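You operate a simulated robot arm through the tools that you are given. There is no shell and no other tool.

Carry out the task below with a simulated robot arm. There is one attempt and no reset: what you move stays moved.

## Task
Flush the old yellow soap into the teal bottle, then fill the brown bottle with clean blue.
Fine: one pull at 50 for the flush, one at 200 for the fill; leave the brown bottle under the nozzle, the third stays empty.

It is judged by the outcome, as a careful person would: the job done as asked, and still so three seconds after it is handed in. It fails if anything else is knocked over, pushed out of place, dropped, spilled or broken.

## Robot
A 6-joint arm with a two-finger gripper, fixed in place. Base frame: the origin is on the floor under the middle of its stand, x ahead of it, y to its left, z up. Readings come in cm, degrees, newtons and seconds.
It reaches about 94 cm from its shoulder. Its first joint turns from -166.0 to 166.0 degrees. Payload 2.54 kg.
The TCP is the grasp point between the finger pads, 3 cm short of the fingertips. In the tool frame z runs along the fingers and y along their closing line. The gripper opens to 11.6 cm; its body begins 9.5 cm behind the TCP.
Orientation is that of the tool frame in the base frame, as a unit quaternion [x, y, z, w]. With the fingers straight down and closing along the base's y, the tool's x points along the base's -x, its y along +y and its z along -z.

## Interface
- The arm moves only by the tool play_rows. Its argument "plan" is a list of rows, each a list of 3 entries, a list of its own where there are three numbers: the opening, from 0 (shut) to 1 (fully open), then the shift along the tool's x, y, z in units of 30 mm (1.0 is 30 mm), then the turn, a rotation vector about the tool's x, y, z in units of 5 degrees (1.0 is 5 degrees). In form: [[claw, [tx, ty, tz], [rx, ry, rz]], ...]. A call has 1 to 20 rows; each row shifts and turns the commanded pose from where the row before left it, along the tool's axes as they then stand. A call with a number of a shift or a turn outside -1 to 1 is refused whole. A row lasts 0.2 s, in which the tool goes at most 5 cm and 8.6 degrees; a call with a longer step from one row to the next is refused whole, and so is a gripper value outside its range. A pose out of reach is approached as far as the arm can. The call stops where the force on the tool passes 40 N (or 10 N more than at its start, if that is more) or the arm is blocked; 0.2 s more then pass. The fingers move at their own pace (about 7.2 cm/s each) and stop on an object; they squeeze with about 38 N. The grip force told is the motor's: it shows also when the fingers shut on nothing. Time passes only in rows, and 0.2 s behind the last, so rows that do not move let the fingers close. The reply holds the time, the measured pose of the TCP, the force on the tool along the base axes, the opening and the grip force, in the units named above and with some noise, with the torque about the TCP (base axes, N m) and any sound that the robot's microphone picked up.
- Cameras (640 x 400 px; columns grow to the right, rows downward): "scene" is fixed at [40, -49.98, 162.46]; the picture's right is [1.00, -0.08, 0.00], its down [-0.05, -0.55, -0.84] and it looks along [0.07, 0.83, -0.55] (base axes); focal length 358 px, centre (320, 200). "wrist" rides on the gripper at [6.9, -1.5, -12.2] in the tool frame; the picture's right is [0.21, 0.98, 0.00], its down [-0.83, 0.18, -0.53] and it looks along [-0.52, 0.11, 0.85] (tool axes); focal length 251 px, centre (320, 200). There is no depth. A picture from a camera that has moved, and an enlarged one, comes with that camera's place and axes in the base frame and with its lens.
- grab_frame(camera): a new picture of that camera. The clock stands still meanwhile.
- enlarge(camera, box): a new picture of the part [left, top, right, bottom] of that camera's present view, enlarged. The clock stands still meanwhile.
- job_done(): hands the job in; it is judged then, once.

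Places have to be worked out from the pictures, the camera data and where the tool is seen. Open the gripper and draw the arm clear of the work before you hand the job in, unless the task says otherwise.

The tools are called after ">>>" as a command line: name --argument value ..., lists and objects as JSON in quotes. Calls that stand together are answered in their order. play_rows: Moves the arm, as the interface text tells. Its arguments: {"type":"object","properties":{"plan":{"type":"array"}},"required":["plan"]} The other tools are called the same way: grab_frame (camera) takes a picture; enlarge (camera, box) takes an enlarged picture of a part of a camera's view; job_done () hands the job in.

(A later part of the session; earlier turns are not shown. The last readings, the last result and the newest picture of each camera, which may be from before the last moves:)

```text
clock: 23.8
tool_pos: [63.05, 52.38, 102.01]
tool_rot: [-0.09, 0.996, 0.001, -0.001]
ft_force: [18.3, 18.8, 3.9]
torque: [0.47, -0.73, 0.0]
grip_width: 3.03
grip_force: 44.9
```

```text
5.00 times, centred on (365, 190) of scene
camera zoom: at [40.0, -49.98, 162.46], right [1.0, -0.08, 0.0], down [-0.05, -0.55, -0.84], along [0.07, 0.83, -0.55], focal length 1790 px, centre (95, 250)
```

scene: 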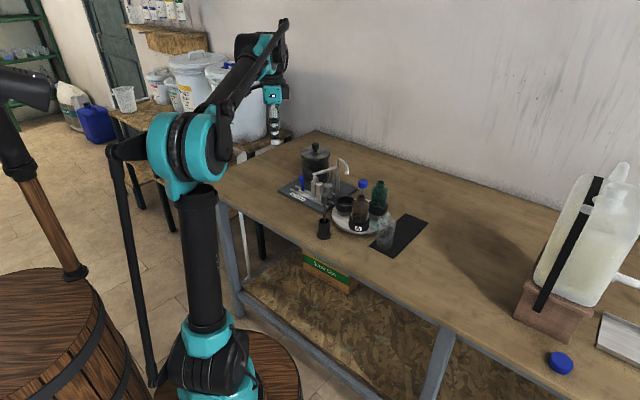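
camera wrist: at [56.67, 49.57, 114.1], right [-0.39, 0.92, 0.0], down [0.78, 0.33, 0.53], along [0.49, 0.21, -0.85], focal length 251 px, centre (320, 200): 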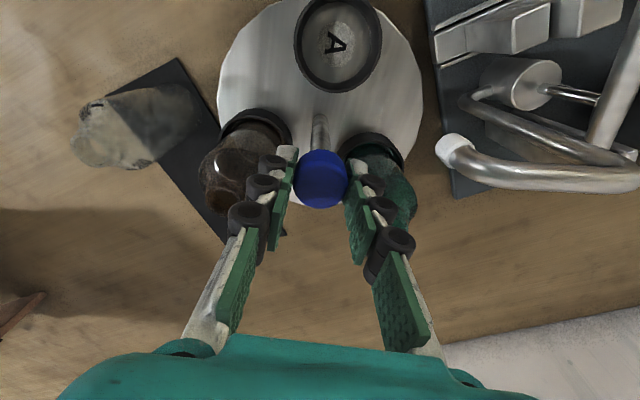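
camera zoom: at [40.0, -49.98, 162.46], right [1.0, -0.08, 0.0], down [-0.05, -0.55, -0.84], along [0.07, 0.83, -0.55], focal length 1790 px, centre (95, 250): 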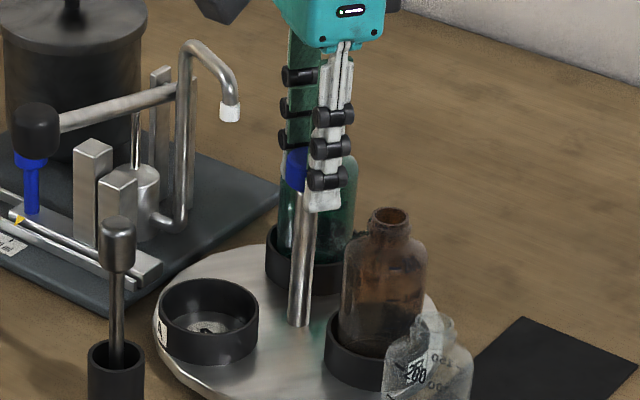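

Now at 56° total with about 26 N of side load. I'll nudge the tool 1 mm toward the knob axis to relieve it, then continue 25°. The nozzle still has about 3 cm of clearance from the finger.

>>> play_rows --plan '[[0.15, [-0.027, 0.019, 0], [0, 0, 0]], [0.15, [0, 0, 0], [0, 0, -0.6]], [0.15, [0, 0, 0], [0, 0, -0.6]], [0.15, [0, 0, 0], [0, 0, -0.6]], [0.15, [0, 0, 0], [0, 0, -0.6]], [0.15, [0, 0, 0], [0, 0, -0.6]], [0.15, [0, 0, 0], [0, 0, -0.6]], [0.15, [0, 0, 0], [0, 0, -0.6]], [0.15, [0, 0, 0], [0, 0, -0.6]], [0.15, [0, 0, 0], [0, 0, 0]]]'

>>> grab_frame --camera "wrist"

>>> enlarge --camera "scene" --box '[320, 150, 410, 230]'

```text
clock: 26.0
tool_pos: [63.02, 52.43, 101.82]
tool_rot: [-0.295, 0.956, -0.001, -0.002]
ft_force: [-22.4, 4.9, -31.2]
torque: [0.09, 0.3, 0.02]
grip_width: 3.06
grip_force: 45.3
```

```text
taken
camera wrist: at [58.35, 47.22, 114.13], right [-0.73, 0.69, 0.0], down [0.58, 0.62, 0.53], along [0.36, 0.39, -0.85], focal length 251 px, centre (320, 200)
```

wrist: 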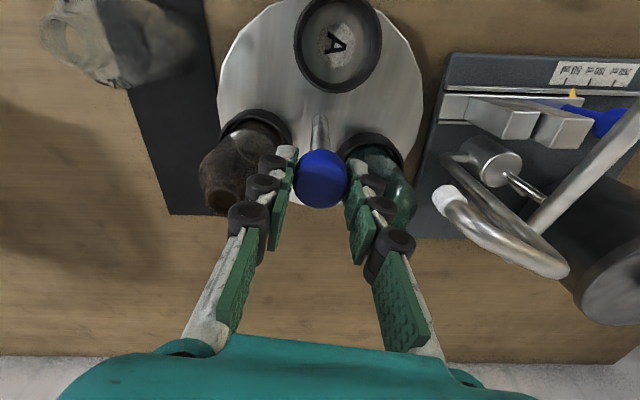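

```text
5.00 times, centred on (365, 190) of scene
camera zoom: at [40.0, -49.98, 162.46], right [1.0, -0.08, 0.0], down [-0.05, -0.55, -0.84], along [0.07, 0.83, -0.55], focal length 1790 px, centre (95, 250)
```

zoom: 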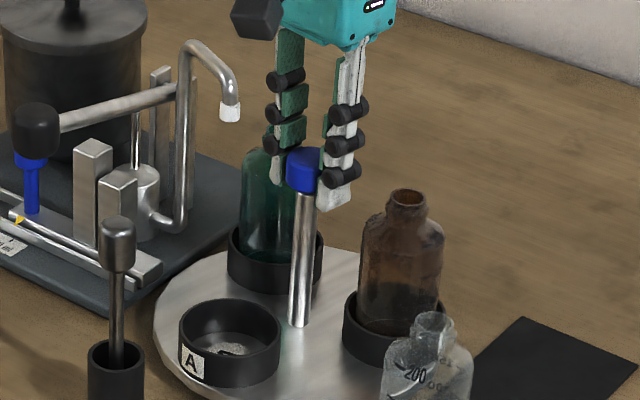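

At 80° total, teal is approaching the nozzle and the finger clears the nozzle by about 1.5 cm. I'll relieve the load slightly and continue another 20°.

>>> play_rows --plan '[[0.15, [0.018, 0.02, 0.04], [0, 0, 0]], [0.15, [0, 0, 0], [0, 0, -0.5]], [0.15, [0, 0, 0], [0, 0, -0.5]], [0.15, [0, 0, 0], [0, 0, -0.5]], [0.15, [0, 0, 0], [0, 0, -0.5]], [0.15, [0, 0, 0], [0, 0, -0.5]], [0.15, [0, 0, 0], [0, 0, -0.5]], [0.15, [0, 0, 0], [0, 0, -0.5]], [0.15, [0, 0, 0], [0, 0, -0.5]], [0.15, [0, 0, 0], [0, 0, 0]]]'

>>> grab_frame --camera "wrist"

>>> enlarge --camera "scene" --box '[320, 150, 410, 230]'

```text
clock: 28.2
tool_pos: [62.99, 52.45, 101.86]
tool_rot: [-0.456, 0.89, 0.0, 0.0]
ft_force: [-10.9, 9.9, 15.7]
torque: [0.15, 0.3, 0.0]
grip_width: 3.05
grip_force: 45.3
```

```text
taken
camera wrist: at [60.34, 45.88, 114.11], right [-0.92, 0.4, 0.0], down [0.33, 0.78, 0.53], along [0.21, 0.49, -0.85], focal length 251 px, centre (320, 200)
```

wrist: 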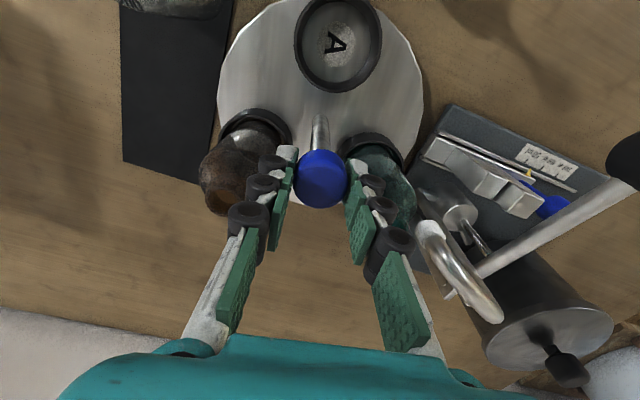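

```text
5.00 times, centred on (365, 190) of scene
camera zoom: at [40.0, -49.98, 162.46], right [1.0, -0.08, 0.0], down [-0.05, -0.55, -0.84], along [0.07, 0.83, -0.55], focal length 1790 px, centre (95, 250)
```

zoom: 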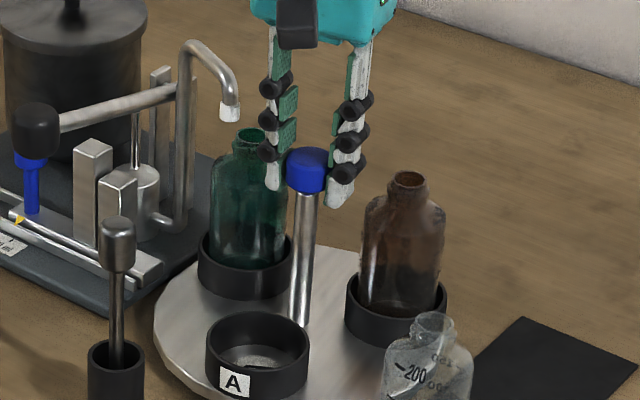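

Now at 99.8° total, with about 20° left. I'll continue so that the teal bottle ends exactly 120° from where it started.

>>> play_rows --plan '[[0.15, [0, 0, 0], [0, 0, -0.5]], [0.15, [0, 0, 0], [0, 0, -0.5]], [0.15, [0, 0, 0], [0, 0, -0.5]], [0.15, [0, 0, 0], [0, 0, -0.5]], [0.15, [0, 0, 0], [0, 0, -0.5]], [0.15, [0, 0, 0], [0, 0, -0.5]], [0.15, [0, 0, 0], [0, 0, -0.5]], [0.15, [0, 0, 0], [0, 0, -0.52]], [0.15, [0, 0, 0], [0, 0, 0]]]'

>>> grab_frame --camera "wrist"

>>> enlarge --camera "scene" --box '[320, 150, 410, 230]'

```text
clock: 30.2
tool_pos: [62.94, 52.51, 101.83]
tool_rot: [-0.605, 0.797, 0.001, 0.0]
ft_force: [-1.8, 25.7, 24.9]
torque: [0.63, 0.06, -0.05]
grip_width: 3.08
grip_force: 44.8
```

```text
taken
camera wrist: at [62.69, 45.31, 114.08], right [-1.0, 0.06, 0.0], down [0.05, 0.84, 0.53], along [0.03, 0.53, -0.85], focal length 251 px, centre (320, 200)
```

wrist: 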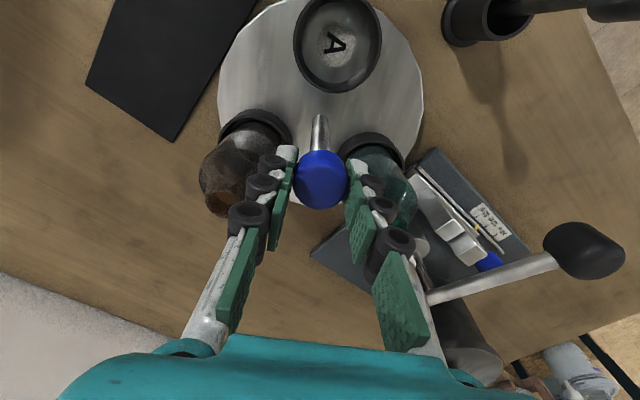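

```text
5.00 times, centred on (365, 190) of scene
camera zoom: at [40.0, -49.98, 162.46], right [1.0, -0.08, 0.0], down [-0.05, -0.55, -0.84], along [0.07, 0.83, -0.55], focal length 1790 px, centre (95, 250)
```

zoom: 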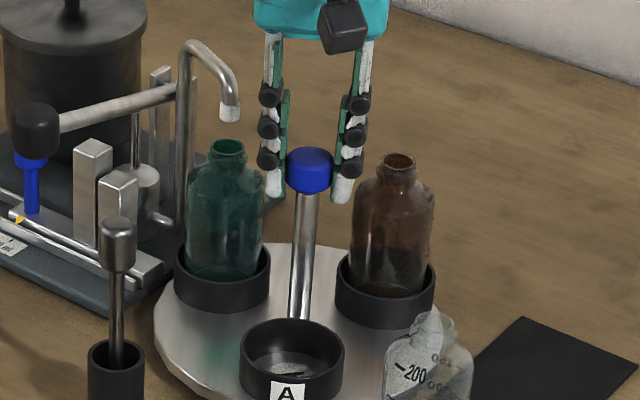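

The teal bottle's mouth is directly below the nozzle, and its socket sits where socket A was. I'll release and lift straight up.

>>> play_rows --plan '[[0.4, [0, 0, 0], [0, 0, 0]], [0.4, [0, 0, 0], [0, 0, 0]], [0.4, [0, 0, 0], [0, 0, 0]], [0.4, [0, 0, -0.4], [0, 0, 0]], [0.4, [0, 0, -0.6], [0, 0, 0]], [0.4, [0, 0, -0.8], [0, 0, 0]], [0.4, [0, 0, -0.9], [0, 0, 0]], [0.4, [0, 0, -0.9], [0, 0, 0]], [0.4, [0, 0, 0], [0, 0, 0]]]'

>>> grab_frame --camera "wrist"

>>> enlarge --camera "scene" --box '[320, 150, 410, 230]'

```text
clock: 32.2
tool_pos: [63.13, 52.42, 112.48]
tool_rot: [-0.605, 0.797, 0.0, 0.0]
ft_force: [-1.1, 1.2, -0.4]
torque: [0.03, 0.01, 0.0]
grip_width: 4.64
grip_force: 0.0
```

```text
taken
camera wrist: at [62.76, 45.26, 124.74], right [-1.0, 0.06, 0.0], down [0.05, 0.84, 0.53], along [0.03, 0.53, -0.85], focal length 251 px, centre (320, 200)
```

wrist: 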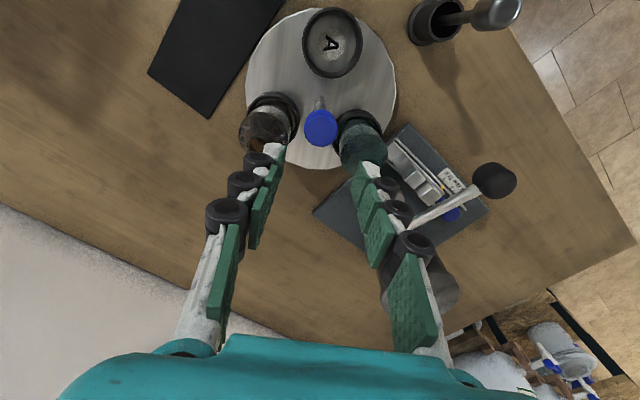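

```text
5.00 times, centred on (365, 190) of scene
camera zoom: at [40.0, -49.98, 162.46], right [1.0, -0.08, 0.0], down [-0.05, -0.55, -0.84], along [0.07, 0.83, -0.55], focal length 1790 px, centre (95, 250)
```

zoom: 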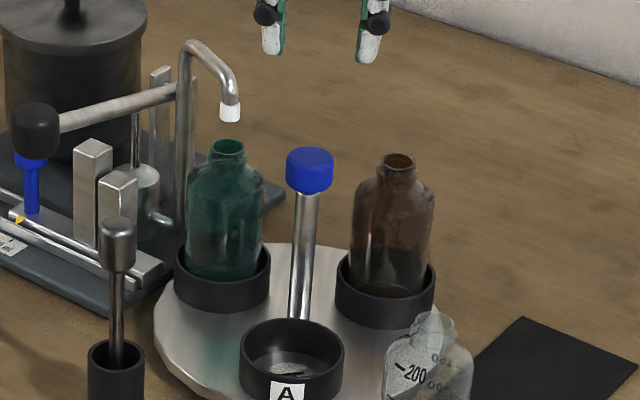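

Teal's mouth computes to (58.3, 56.9), right under the nozzle at (58.2, 56.8). Now the lever: I'll turn the gripper so it closes along the pivot axis and travel over the ball at z≈112.

>>> play_rows --plan '[[0.5, [0, 0, 0], [0, 0, 1]], [0.5, [0, 0, 0], [0, 0, 1]], [0.5, [0, 0, 0], [0, 0, 1]], [0.5, [0, 0, 0], [0, 0, 1]], [0.5, [0, 0, 0], [0, 0, 1]], [0.5, [0, 0, 0], [0, 0, 1]], [0.5, [0, 0, 0], [0, 0, 0.02]], [0.5, [0.406, 0.828, 0], [0, 0, 0]], [0.5, [0.406, 0.828, 0], [0, 0, 0]], [0.5, [0.406, 0.828, 0], [0, 0, 0]], [0.5, [0.406, 0.828, 0], [0, 0, 0]], [0.5, [0.406, 0.828, 0], [0, 0, 0]], [0.5, [0.406, 0.828, 0], [0, 0, 0]], [0.5, [0.406, 0.828, 0], [0, 0, 0]], [0.5, [0, 0, 0], [0, 0, 0]]]'

>>> grab_frame --camera "wrist"

>>> enlarge --camera "scene" --box '[250, 90, 410, 230]'

```text
clock: 35.4
tool_pos: [44.97, 58.96, 112.5]
tool_rot: [-0.376, 0.927, -0.001, -0.001]
ft_force: [-0.1, -0.5, 0.4]
torque: [-0.01, 0.01, 0.02]
grip_width: 5.81
grip_force: 0.0
```

```text
taken
camera wrist: at [41.21, 52.99, 124.73], right [-0.84, 0.55, 0.0], down [0.47, 0.71, 0.53], along [0.29, 0.45, -0.85], focal length 251 px, centre (320, 200)
```

wrist: 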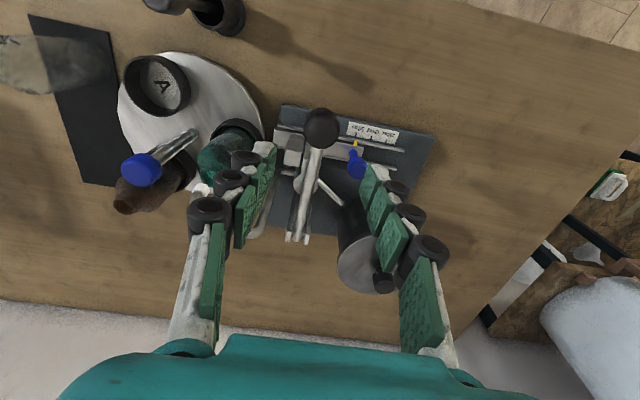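

```text
2.86 times, centred on (330, 160) of scene
camera zoom: at [40.0, -49.98, 162.46], right [1.0, -0.08, 0.0], down [-0.05, -0.55, -0.84], along [0.07, 0.83, -0.55], focal length 1023 px, centre (291, 314)
```

zoom: 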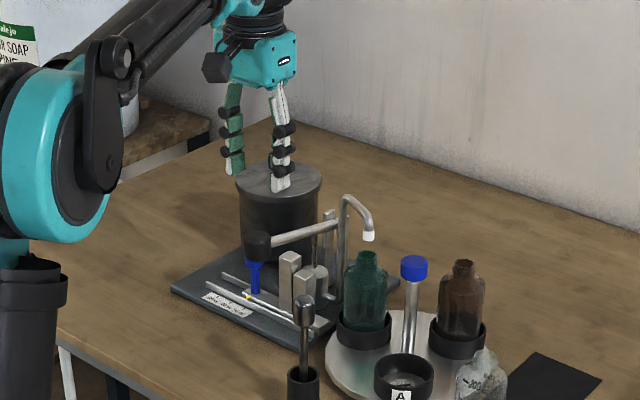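

The ball is at (44.9, 58.85) and the tool is centred within 2 mm. I'll descend in two steps, first to z≈105 for a check.

>>> play_rows --plan '[[0.5, [0.03, 0.04, 0.5], [0, 0, 0]], [0.5, [0, 0, 0.7], [0, 0, 0]], [0.5, [0, 0, 0.7], [0, 0, 0]], [0.5, [0, 0, 0.6], [0, 0, 0]], [0.5, [0, 0, 0], [0, 0, 0]]]'

>>> grab_frame --camera "wrist"

>>> enlarge --camera "scene" --box '[270, 120, 390, 220]'

```text
clock: 36.6
tool_pos: [44.64, 58.82, 104.94]
tool_rot: [-0.377, 0.926, -0.001, 0.0]
ft_force: [0.0, 0.0, -0.5]
torque: [-0.04, -0.02, 0.02]
grip_width: 5.79
grip_force: 0.0
```

```text
taken
camera wrist: at [40.86, 52.9, 117.29], right [-0.84, 0.55, 0.0], down [0.47, 0.71, 0.53], along [0.29, 0.45, -0.85], focal length 251 px, centre (320, 200)
```

wrist: 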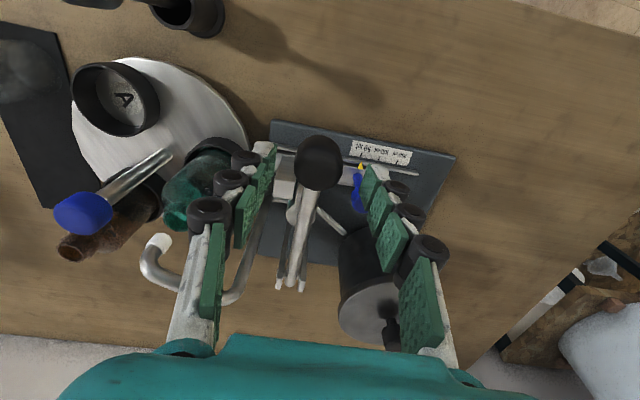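

```text
4.00 times, centred on (330, 170) of scene
camera zoom: at [40.0, -49.98, 162.46], right [1.0, -0.08, 0.0], down [-0.05, -0.55, -0.84], along [0.07, 0.83, -0.55], focal length 1432 px, centre (280, 320)
```

zoom: 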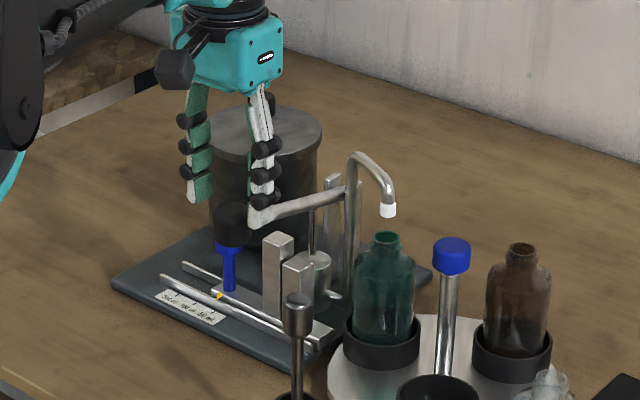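

The ball is centred at (44.8, 58.7) and the tool at (44.8, 58.8). I'll lower to z≈101.6 and close on the ball, keeping the fingertips only just below it.

>>> play_rows --plan '[[0.5, [0, 0, 0.5], [0, 0, 0]], [0.5, [0, 0, 0.4], [0, 0, 0]], [0.5, [0, 0, 0.25], [0, 0, 0]], [0.5, [0, 0, 0], [0, 0, 0]]]'

>>> grab_frame --camera "wrist"

>>> enlarge --camera "scene" --box '[270, 120, 390, 220]'

```text
clock: 37.6
tool_pos: [44.61, 58.95, 101.61]
tool_rot: [-0.377, 0.926, 0.0, -0.001]
ft_force: [-0.3, 0.7, 0.1]
torque: [0.04, 0.01, -0.01]
grip_width: 5.79
grip_force: 0.1
```

```text
taken
camera wrist: at [40.89, 52.96, 113.89], right [-0.84, 0.55, 0.0], down [0.47, 0.71, 0.53], along [0.29, 0.45, -0.85], focal length 251 px, centre (320, 200)
```

wrist: 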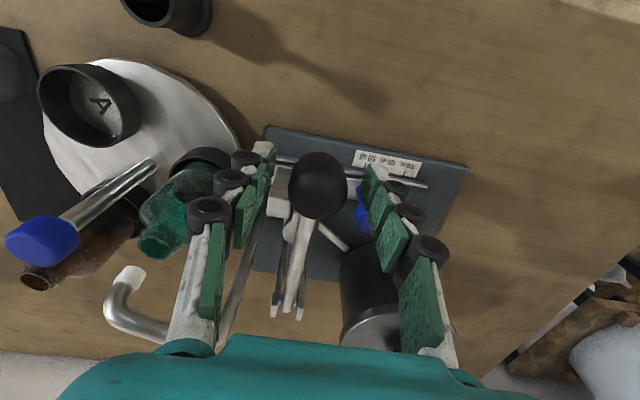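

```text
4.00 times, centred on (330, 170) of scene
camera zoom: at [40.0, -49.98, 162.46], right [1.0, -0.08, 0.0], down [-0.05, -0.55, -0.84], along [0.07, 0.83, -0.55], focal length 1432 px, centre (280, 320)
```

zoom: 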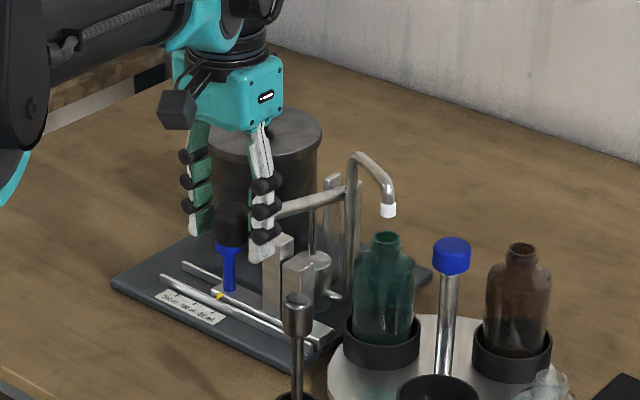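

The ball is centred between the pads, so I'm closing on it.

>>> play_rows --plan '[[0.2, [0, 0, 0], [0, 0, 0]], [0.2, [0, 0, 0], [0, 0, 0]], [0.2, [0, 0, 0], [0, 0, 0]]]'

>>> grab_frame --camera "wrist"

```text
clock: 38.4
tool_pos: [44.7, 58.75, 101.65]
tool_rot: [-0.375, 0.927, 0.0, -0.001]
ft_force: [5.1, -7.6, -2.1]
torque: [-0.17, 0.02, -0.04]
grip_width: 3.21
grip_force: 45.0
```

```text
taken
camera wrist: at [40.94, 52.91, 113.91], right [-0.83, 0.55, 0.0], down [0.47, 0.71, 0.53], along [0.29, 0.44, -0.85], focal length 251 px, centre (320, 200)
```

wrist: 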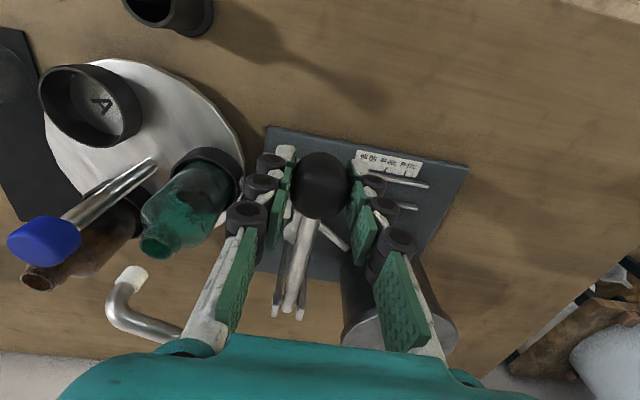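

Firm grip on the lever at 3.21 cm, with the slider at 50 and teal under the nozzle. Now one steady pull down along the lever's arc, about 4 cm toward the tall stop block.

>>> play_rows --plan '[[0.2, [0.027, 0, 0.167], [0, 0, 0]], [0.2, [0.023, 0, 0.167], [0, 0, 0]], [0.2, [0.017, 0, 0.167], [0, 0, 0]], [0.2, [0.012, 0, 0.167], [0, 0, 0]], [0.2, [0.007, 0, 0.167], [0, 0, 0]], [0.2, [0.002, 0, 0.167], [0, 0, 0]], [0.2, [-0.003, 0, 0.167], [0, 0, 0]], [0.2, [0, 0, 0], [0, 0, 0]]]'

>>> grab_frame --camera "wrist"

>>> enlarge --camera "scene" --box '[270, 130, 390, 220]'

```text
clock: 40.2
tool_pos: [44.38, 58.55, 98.12]
tool_rot: [-0.377, 0.926, 0.0, -0.001]
ft_force: [-1.8, -6.1, 5.0]
torque: [0.43, -0.44, -0.04]
grip_width: 3.23
grip_force: 45.1
```

```text
taken
camera wrist: at [40.68, 52.62, 110.36], right [-0.84, 0.55, 0.0], down [0.47, 0.71, 0.53], along [0.29, 0.45, -0.85], focal length 251 px, centre (320, 200)
```

wrist: 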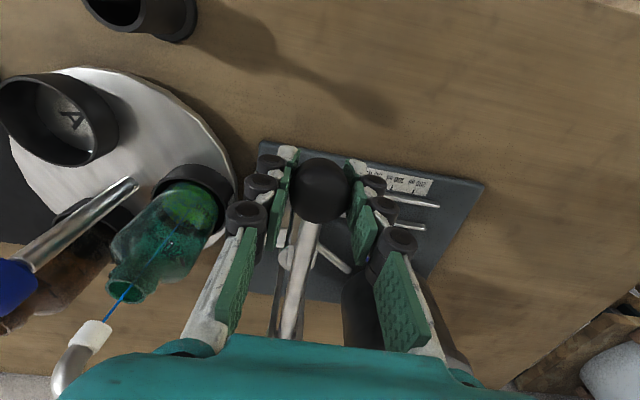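

```text
4.44 times, centred on (330, 175) of scene
camera zoom: at [40.0, -49.98, 162.46], right [1.0, -0.08, 0.0], down [-0.05, -0.55, -0.84], along [0.07, 0.83, -0.55], focal length 1591 px, centre (276, 311)
```

zoom: 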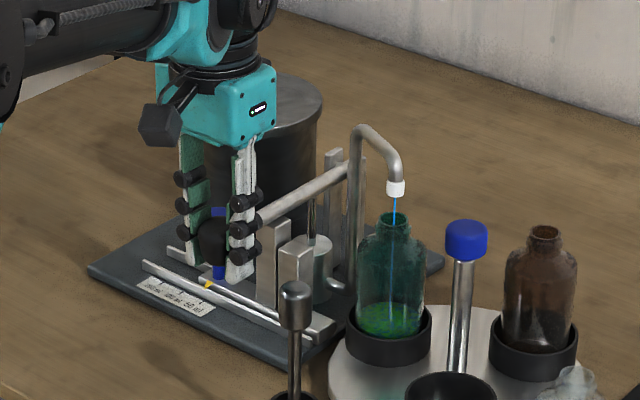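

Liquid is flowing cleanly into teal, and the stream has already turned blue. The load is low, so the stop hasn't been reached yet. I'll continue down the same stroke in small steps until the stop is felt.

>>> play_rows --plan '[[0.2, [-0.004, 0, 0.1], [0, 0, 0]], [0.2, [-0.005, 0, 0.1], [0, 0, 0]], [0.2, [-0.006, 0, 0.1], [0, 0, 0]], [0.2, [0, 0, 0], [0, 0, 0]]]'

>>> grab_frame --camera "wrist"

>>> enlarge --camera "scene" --box '[270, 130, 390, 220]'

```text
clock: 41.2
tool_pos: [44.53, 58.57, 97.18]
tool_rot: [-0.377, 0.926, 0.0, -0.002]
ft_force: [-2.6, -8.1, -1.7]
torque: [-0.3, 0.31, -0.02]
grip_width: 3.21
grip_force: 45.0
```

```text
taken
camera wrist: at [40.7, 52.65, 109.5], right [-0.84, 0.55, 0.0], down [0.47, 0.71, 0.53], along [0.29, 0.44, -0.85], focal length 251 px, centre (320, 200)
```

wrist: 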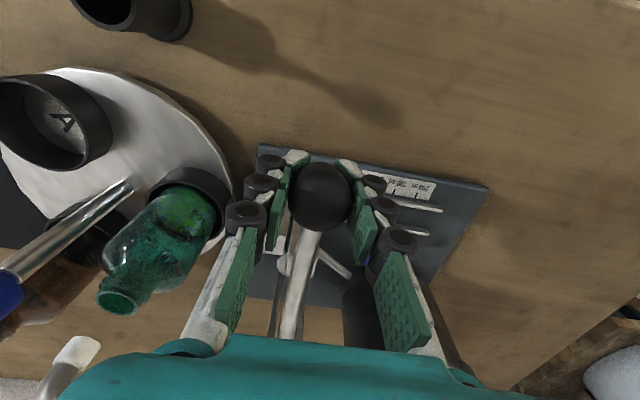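

```text
4.44 times, centred on (330, 175) of scene
camera zoom: at [40.0, -49.98, 162.46], right [1.0, -0.08, 0.0], down [-0.05, -0.55, -0.84], along [0.07, 0.83, -0.55], focal length 1591 px, centre (276, 311)
```

zoom: 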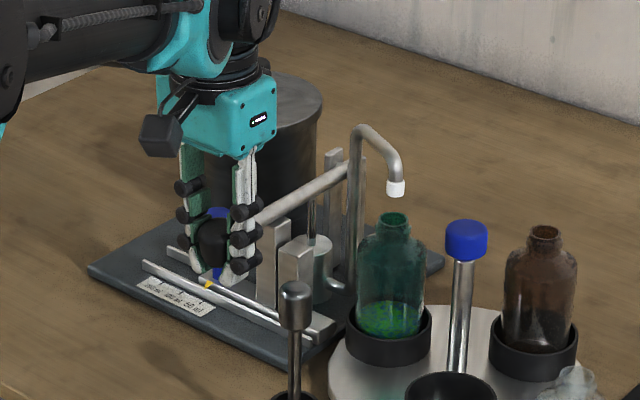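

The stream has stopped. I'll zoom in to see whether the lever is resting on the tall block.

>>> enlarge --camera "scene" --box '[305, 155, 365, 205]'

>>> enlarge --camera "wrist" --box '[230, 140, 430, 350]'

```text
8.00 times, centred on (335, 180) of scene
camera zoom: at [40.0, -49.98, 162.46], right [1.0, -0.08, 0.0], down [-0.05, -0.55, -0.84], along [0.07, 0.83, -0.55], focal length 2864 px, centre (200, 360)
```

zoom: 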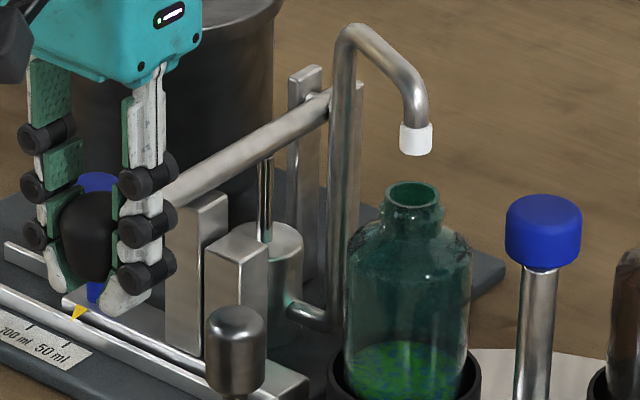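

```text
1.90 times, centred on (330, 245) of wrist
camera zoom: at [40.7, 52.65, 109.5], right [-0.84, 0.55, 0.0], down [0.47, 0.71, 0.53], along [0.29, 0.44, -0.85], focal length 479 px, centre (301, 114)
```

zoom: 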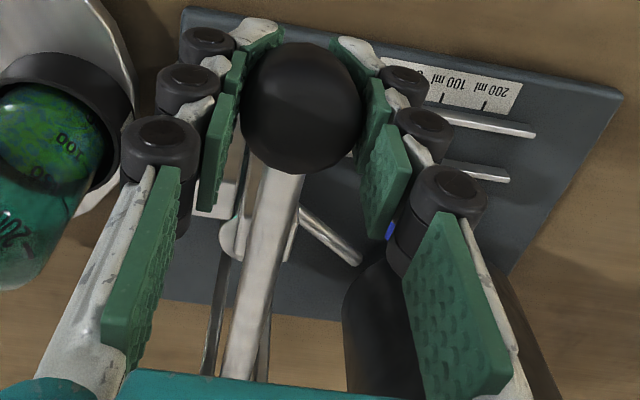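

>>> enlarge --camera "scene" --box '[318, 168, 348, 190]'

>>> enlarge --camera "scene" --box '[340, 165, 376, 212]'

```text
16.00 times, centred on (333, 179) of scene
camera zoom: at [40.0, -49.98, 162.46], right [1.0, -0.08, 0.0], down [-0.05, -0.55, -0.84], along [0.07, 0.83, -0.55], focal length 5727 px, centre (112, 536)
```

zoom: 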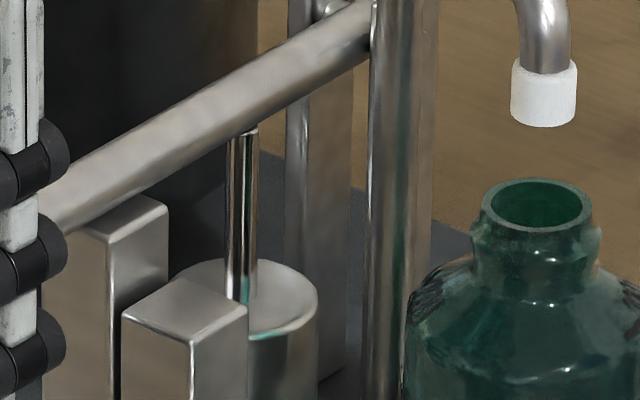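

```text
8.51 times, centred on (358, 188) of scene
camera zoom: at [40.0, -49.98, 162.46], right [1.0, -0.08, 0.0], down [-0.05, -0.55, -0.84], along [0.07, 0.83, -0.55], focal length 3046 px, centre (-3, 298)
```

zoom: 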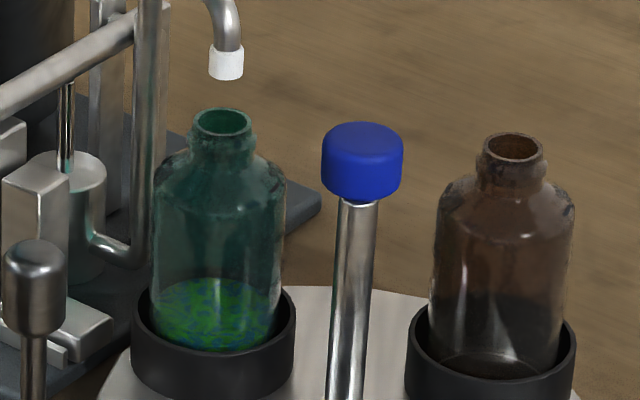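

The lever is resting on the tall block and the flow has ended. Teal holds a small mixed amount and nothing spilled, so the stroke is complete. I'll guide the lever slowly back up along its arc.

>>> play_rows --plan '[[0.2, [-0.002, 0, -0.167], [0, 0, 0]], [0.2, [-0.007, 0, -0.167], [0, 0, 0]], [0.2, [-0.012, 0, -0.167], [0, 0, 0]], [0.2, [-0.017, 0, -0.167], [0, 0, 0]], [0.2, [0, 0, 0], [0, 0, 0]]]'

>>> grab_frame --camera "wrist"

>>> enlarge --camera "scene" --box '[290, 140, 380, 215]'

```text
clock: 42.4
tool_pos: [44.52, 58.79, 99.37]
tool_rot: [-0.377, 0.926, 0.0, 0.0]
ft_force: [1.9, 1.1, -6.8]
torque: [-0.69, 0.74, 0.02]
grip_width: 3.14
grip_force: 44.5
```

```text
taken
camera wrist: at [40.92, 52.86, 111.6], right [-0.84, 0.55, 0.0], down [0.47, 0.71, 0.53], along [0.29, 0.45, -0.85], focal length 251 px, centre (320, 200)
```

wrist: 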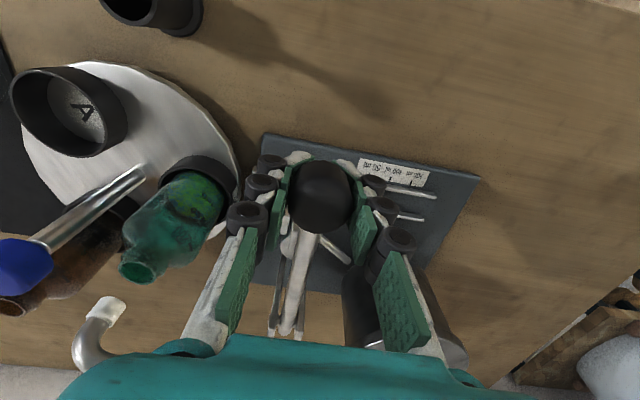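

```text
5.33 times, centred on (335, 178) of scene
camera zoom: at [40.0, -49.98, 162.46], right [1.0, -0.08, 0.0], down [-0.05, -0.55, -0.84], along [0.07, 0.83, -0.55], focal length 1909 px, centre (240, 320)
```

zoom: 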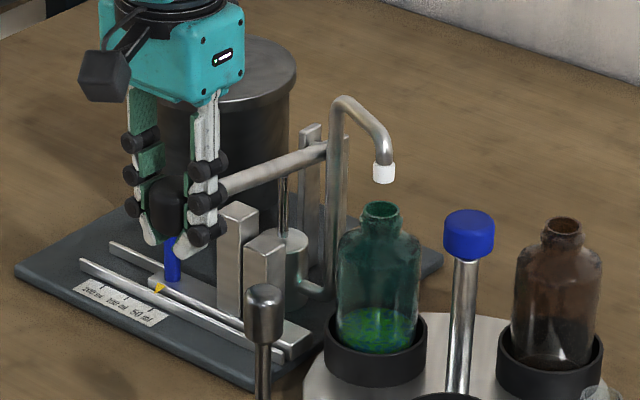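

The lever is following the gripper, with the ball now at about 100.0. I'll raise the last 0.9 cm to the original rest height.

>>> play_rows --plan '[[0.2, [-0.018, 0, -0.12], [0, 0, 0]], [0.2, [-0.02, 0, -0.12], [0, 0, 0]], [0.2, [-0.01, 0, -0.05], [0, 0, 0]], [0.2, [0, 0, 0], [0, 0, 0]]]'

>>> grab_frame --camera "wrist"

>>> enlarge --camera "scene" --box '[290, 140, 380, 215]'

```text
clock: 43.4
tool_pos: [44.78, 58.89, 100.1]
tool_rot: [-0.377, 0.926, -0.001, 0.0]
ft_force: [11.3, 16.0, -8.1]
torque: [-0.5, 0.6, 0.02]
grip_width: 3.13
grip_force: 45.3
```

```text
taken
camera wrist: at [40.98, 52.92, 112.35], right [-0.84, 0.55, 0.0], down [0.47, 0.71, 0.53], along [0.29, 0.45, -0.85], focal length 251 px, centre (320, 200)
```

wrist: 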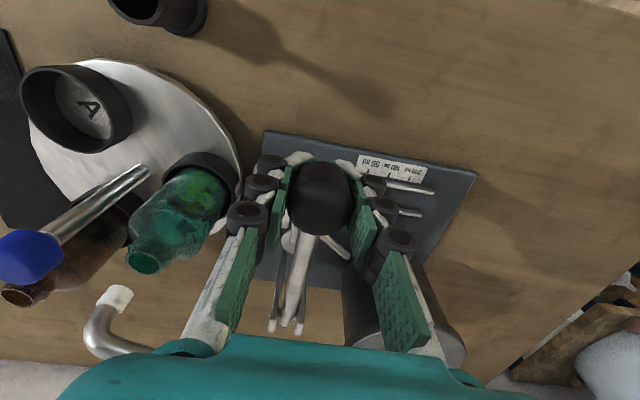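

```text
5.33 times, centred on (335, 178) of scene
camera zoom: at [40.0, -49.98, 162.46], right [1.0, -0.08, 0.0], down [-0.05, -0.55, -0.84], along [0.07, 0.83, -0.55], focal length 1909 px, centre (240, 320)
```

zoom: 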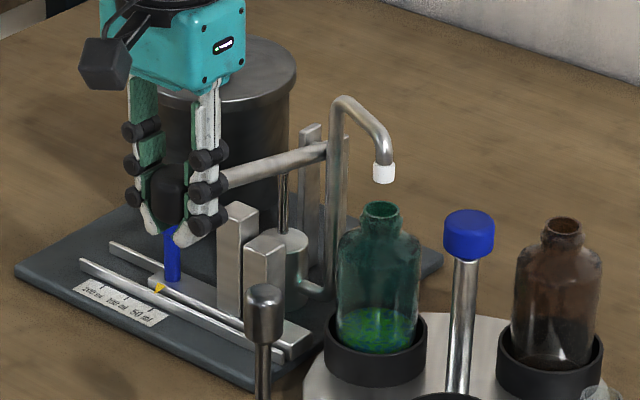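

The ball is back at about z=100.7, close to its original height. I'll release and see where the lever settles.

>>> play_rows --plan '[[0.5, [0, 0, 0], [0, 0, 0]], [0.5, [0, 0, 0], [0, 0, 0]], [0.5, [0, 0, 0], [0, 0, 0]]]'

>>> grab_frame --camera "wrist"

>>> enlarge --camera "scene" --box '[275, 140, 355, 215]'

```text
clock: 44.2
tool_pos: [44.62, 58.81, 100.21]
tool_rot: [-0.377, 0.926, -0.001, -0.002]
ft_force: [0.3, 0.2, 0.3]
torque: [0.01, -0.03, 0.0]
grip_width: 5.84
grip_force: 0.1
```

```text
taken
camera wrist: at [40.89, 52.78, 112.43], right [-0.84, 0.55, 0.0], down [0.47, 0.71, 0.53], along [0.29, 0.45, -0.85], focal length 251 px, centre (320, 200)
```

wrist: 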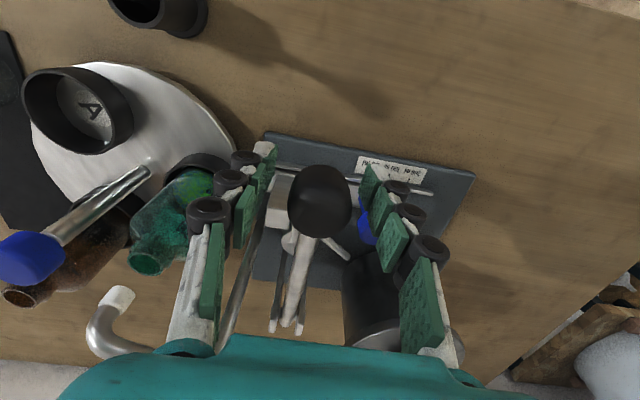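

```text
5.33 times, centred on (315, 178) of scene
camera zoom: at [40.0, -49.98, 162.46], right [1.0, -0.08, 0.0], down [-0.05, -0.55, -0.84], along [0.07, 0.83, -0.55], focal length 1909 px, centre (347, 320)
```

zoom: 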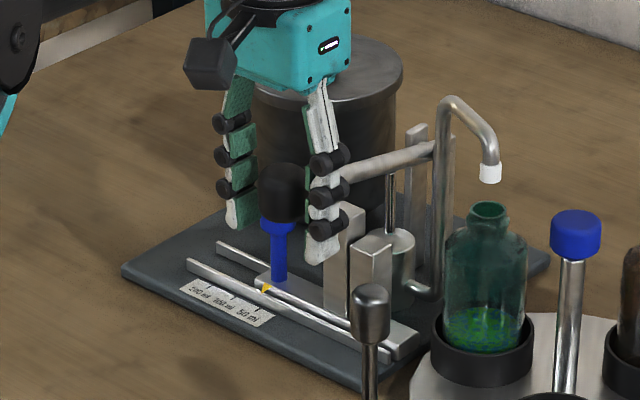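

The lever rests exactly at its original position. Next I'll lift clear, turn the gripper back across the rail and move above the slider knob, now near (44.8, 67.6).

>>> play_rows --plan '[[0.5, [0, 0, -0.6], [0, 0, 0]], [0.5, [0, 0, -0.8], [0, 0, 0]], [0.5, [0, 0, -0.9], [0, 0, 0]], [0.5, [0, 0, -0.9], [0, 0, 0]], [0.5, [0, 0, -0.8], [0, 0, 0]], [0.45, [0, 0, 0], [0, 0, 1]], [0.45, [0, 0, 0], [0, 0, 1]], [0.45, [0, 0, 0], [0, 0, 1]], [0.45, [0, 0, 0], [0, 0, 1]], [0.45, [0, 0, 0], [0, 0, 1]], [0.45, [0, 0, 0], [0, 0, 1]], [0.45, [0, 0, 0], [0, 0, 1]], [0.45, [0, 0, 0], [0, 0, 1]], [0.45, [0, 0, 0], [0, 0, 1]], [0.45, [0, 0, 0], [0, 0, 1]], [0.45, [0, 0, 0], [0, 0, 1]], [0.45, [0, 0, 0], [0, 0, 1]], [0.45, [0, 0, 0], [0, 0, 1]], [0.45, [0, 0, 0], [0, 0, 1]], [0.45, [0, 0, 0], [0, 0, 1]]]'

```text
clock: 48.4
tool_pos: [44.74, 58.92, 112.1]
tool_rot: [0.266, 0.964, -0.001, -0.001]
ft_force: [0.3, -0.5, -0.4]
torque: [-0.01, 0.0, 0.0]
grip_width: 5.23
grip_force: 0.2
```

>>> play_rows --plan '[[0.45, [0, 0, 0], [0, 0, 1]], [0.45, [0, 0, 0], [0, 0, 1]], [0.45, [0, 0, 0], [0, 0, 0.95]], [0.4, [0.52, 0.51, 0], [0, 0, 0]], [0.4, [0.52, 0.51, 0], [0, 0, 0]], [0.4, [0.52, 0.51, 0], [0, 0, 0]], [0.4, [0.52, 0.51, 0], [0, 0, 0]], [0.36, [0, 0, 0.8], [0, 0, 0]], [0.36, [0, 0, 0.8], [0, 0, 0]], [0.36, [0, 0, 0.8], [0, 0, 0]], [0.36, [0, 0, 0], [0, 0, 0]]]'

>>> grab_frame --camera "wrist"

>>> enlarge --camera "scene" --box '[270, 120, 390, 220]'

```text
clock: 50.8
tool_pos: [44.72, 67.55, 104.87]
tool_rot: [0.387, 0.922, 0.0, 0.0]
ft_force: [0.8, -0.5, -0.6]
torque: [0.01, 0.0, -0.01]
grip_width: 4.17
grip_force: 0.0
```

```text
taken
camera wrist: at [38.87, 71.42, 117.2], right [0.55, 0.84, 0.0], down [0.71, -0.46, 0.53], along [0.45, -0.29, -0.85], focal length 251 px, centre (320, 200)
```

wrist: 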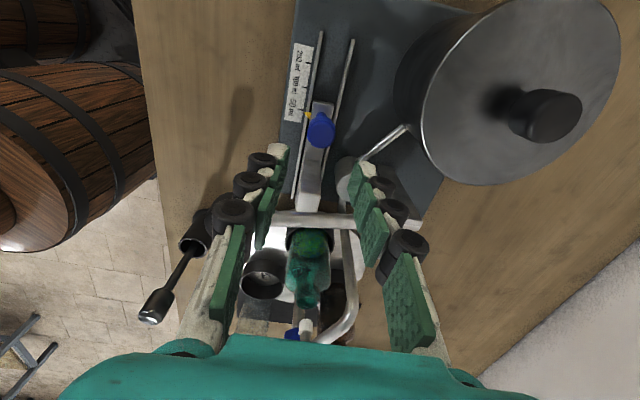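

```text
4.00 times, centred on (330, 170) of scene
camera zoom: at [40.0, -49.98, 162.46], right [1.0, -0.08, 0.0], down [-0.05, -0.55, -0.84], along [0.07, 0.83, -0.55], focal length 1432 px, centre (280, 320)
```

zoom: 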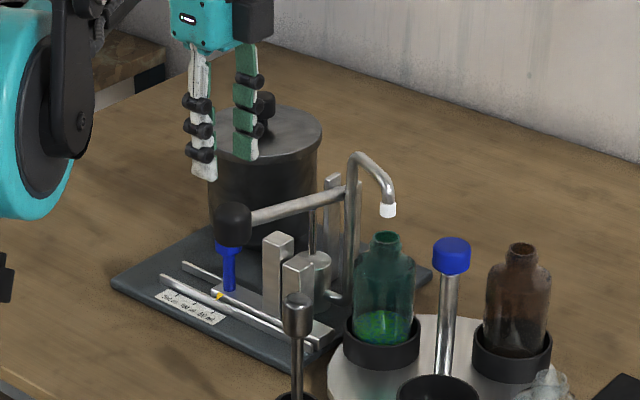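

The view matches the earlier approach. I'll make the same small correction, then descend around the slider knob and close on it.

>>> play_rows --plan '[[0.36, [0.07, 0.03, 0.6], [0, 0, 0]], [0.36, [0, 0, 0.7], [0, 0, 0]], [0.36, [0, 0, 0.7], [0, 0, 0]], [0.36, [0, 0, 0.6], [0, 0, 0]], [0.36, [0, 0, 0.45], [0, 0, 0]], [0.36, [0, 0, 0.35], [0, 0, 0]], [0.36, [0, 0, 0], [0, 0, 0]]]'

>>> grab_frame --camera "wrist"

```text
clock: 52.4
tool_pos: [44.7, 67.68, 94.69]
tool_rot: [0.387, 0.922, -0.001, 0.0]
ft_force: [0.0, 0.7, -0.1]
torque: [0.01, 0.01, 0.0]
grip_width: 4.18
grip_force: 0.0
```

```text
taken
camera wrist: at [38.86, 71.55, 106.99], right [0.55, 0.84, 0.0], down [0.71, -0.46, 0.53], along [0.45, -0.29, -0.85], focal length 251 px, centre (320, 200)
```

wrist: 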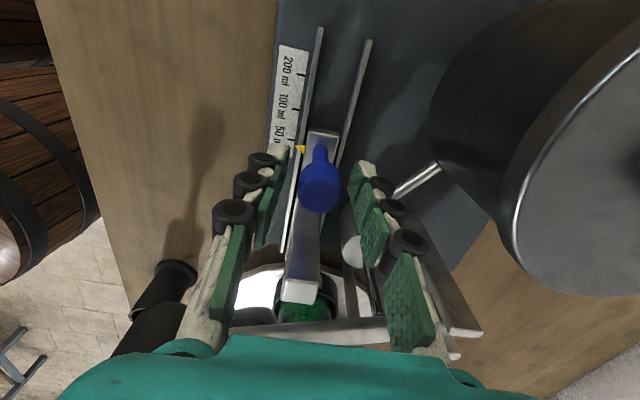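

The knob is between the pads. I'll close and slide the carriage 2.45 cm back toward 100 first, as half the trip.

>>> play_rows --plan '[[0.1, [0, 0, 0], [0, 0, 0]], [0.1, [0, 0, 0], [0, 0, 0]], [0.1, [0, 0, 0], [0, 0, 0]], [0.1, [0.2, 0, 0], [0, 0, 0]], [0.1, [0.2, 0, 0], [0, 0, 0]], [0.1, [0.2, 0, 0], [0, 0, 0]], [0.1, [0.217, 0, 0], [0, 0, 0]], [0.1, [0, 0, 0], [0, 0, 0]]]'

>>> grab_frame --camera "wrist"

```text
clock: 54.2
tool_pos: [42.87, 69.43, 94.79]
tool_rot: [0.387, 0.922, -0.001, -0.001]
ft_force: [11.4, 7.5, -4.0]
torque: [0.18, 0.0, -0.06]
grip_width: 2.45
grip_force: 45.1
```

```text
taken
camera wrist: at [37.14, 73.34, 106.99], right [0.55, 0.84, 0.0], down [0.71, -0.46, 0.53], along [0.45, -0.29, -0.85], focal length 251 px, centre (320, 200)
```

wrist: 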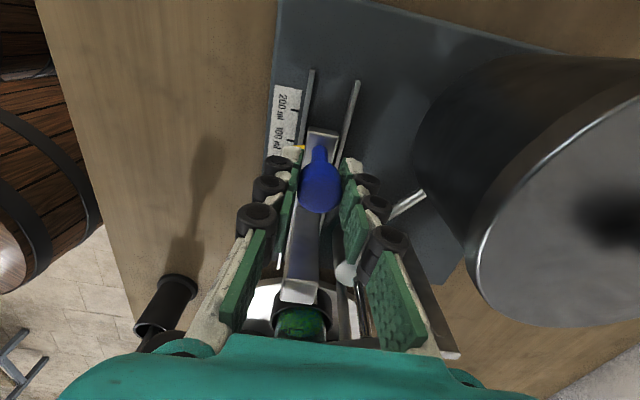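

Back at the 100 position with low forces. I'll slide the remaining 2.5 cm to 200.

>>> play_rows --plan '[[0.1, [0.2, 0, 0], [0, 0, 0]], [0.1, [0.2, 0, 0], [0, 0, 0]], [0.1, [0.2, 0, 0], [0, 0, 0]], [0.1, [0.23, 0, 0], [0, 0, 0]], [0.1, [0, 0, 0], [0, 0, 0]]]'

>>> grab_frame --camera "wrist"

>>> enlarge --camera "scene" --box '[275, 150, 355, 215]'

```text
clock: 55.4
tool_pos: [41.2, 71.18, 94.77]
tool_rot: [0.387, 0.922, 0.0, 0.001]
ft_force: [11.1, -10.9, -4.8]
torque: [0.06, 0.17, 0.0]
grip_width: 2.45
grip_force: 44.7
```

```text
taken
camera wrist: at [35.49, 75.02, 106.99], right [0.55, 0.84, 0.0], down [0.71, -0.46, 0.53], along [0.45, -0.29, -0.85], focal length 251 px, centre (320, 200)
```

wrist: 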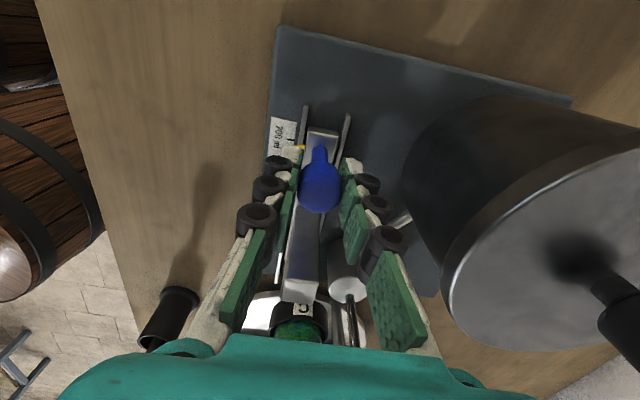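

```text
6.15 times, centred on (315, 182) of scene
camera zoom: at [40.0, -49.98, 162.46], right [1.0, -0.08, 0.0], down [-0.05, -0.55, -0.84], along [0.07, 0.83, -0.55], focal length 2203 px, centre (351, 308)
```

zoom: 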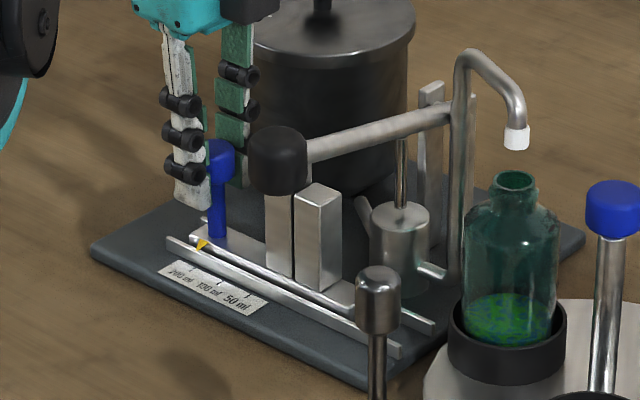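

I'm about 1.7 mm short by my calculation, so I'll check the pointer against the 200 tick.

>>> enlarge --camera "wrist" --box '[255, 90, 375, 165]'

>>> enlarge --camera "scene" --box '[288, 177, 320, 200]'

```text
5.33 times, centred on (315, 128) of wrist
camera zoom: at [35.49, 75.02, 106.99], right [0.55, 0.84, 0.0], down [0.71, -0.46, 0.53], along [0.45, -0.29, -0.85], focal length 1341 px, centre (347, 587)
```

zoom: 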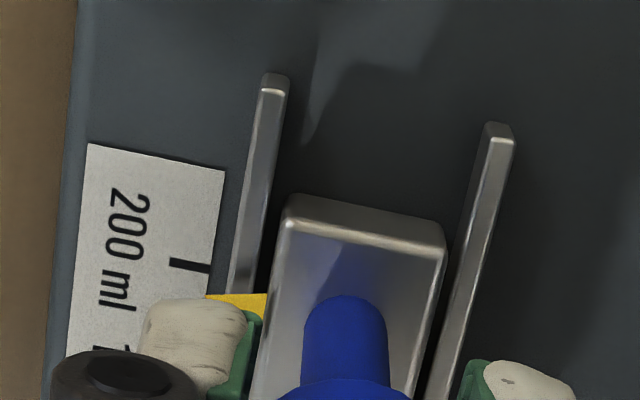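

```text
16.00 times, centred on (304, 188) of scene
camera zoom: at [40.0, -49.98, 162.46], right [1.0, -0.08, 0.0], down [-0.05, -0.55, -0.84], along [0.07, 0.83, -0.55], focal length 5727 px, centre (576, 384)
```

zoom: 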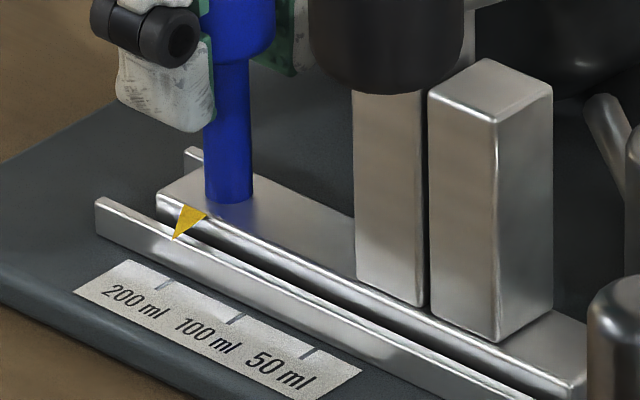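

Both views show the pointer at the 200 tick, with the same alignment it had at 50. I'll release and lift clear.

>>> play_rows --plan '[[0.36, [0, 0, 0], [0, 0, 0]], [0.36, [0, 0, 0], [0, 0, 0]], [0.36, [0, 0, 0], [0, 0, 0]], [0.36, [0, 0, -0.4], [0, 0, 0]], [0.36, [0, 0, -0.6], [0, 0, 0]], [0.36, [0, 0, -1], [0, 0, 0]], [0.36, [0, 0, -1], [0, 0, 0]], [0.36, [0, 0, -1], [0, 0, 0]], [0.36, [0, 0, -1], [0, 0, 0]], [0.36, [0, 0, -1], [0, 0, 0]], [0.36, [0, 0, 0], [0, 0, 0]]]'

>>> grab_frame --camera "wrist"

>>> enlarge --camera "scene" --box '[288, 172, 328, 200]'

```text
clock: 57.8
tool_pos: [41.25, 71.0, 112.56]
tool_rot: [0.386, 0.922, -0.001, 0.0]
ft_force: [-0.1, -0.3, 0.7]
torque: [-0.02, 0.0, 0.02]
grip_width: 4.18
grip_force: 0.0
```

```text
taken
camera wrist: at [35.44, 74.89, 124.81], right [0.55, 0.84, 0.0], down [0.71, -0.46, 0.53], along [0.45, -0.29, -0.85], focal length 251 px, centre (320, 200)
```

wrist: 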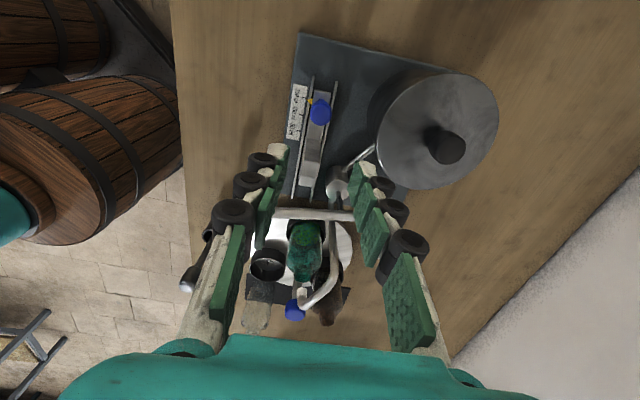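

```text
14.29 times, centred on (308, 186) of scene
camera zoom: at [40.0, -49.98, 162.46], right [1.0, -0.08, 0.0], down [-0.05, -0.55, -0.84], along [0.07, 0.83, -0.55], focal length 5114 px, centre (491, 400)
```

zoom: 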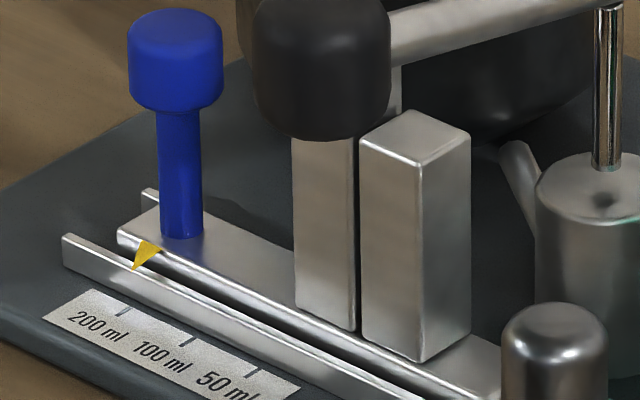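

>>> enlarge --camera "wrist" --box '[275, 70, 355, 150]'

```text
5.00 times, centred on (315, 110) of wrist
camera zoom: at [35.44, 74.89, 124.81], right [0.55, 0.84, 0.0], down [0.71, -0.46, 0.53], along [0.45, -0.29, -0.85], focal length 1257 px, centre (345, 650)
```

zoom: 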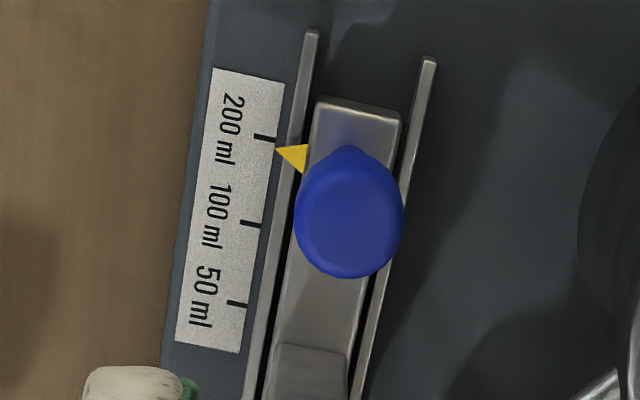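

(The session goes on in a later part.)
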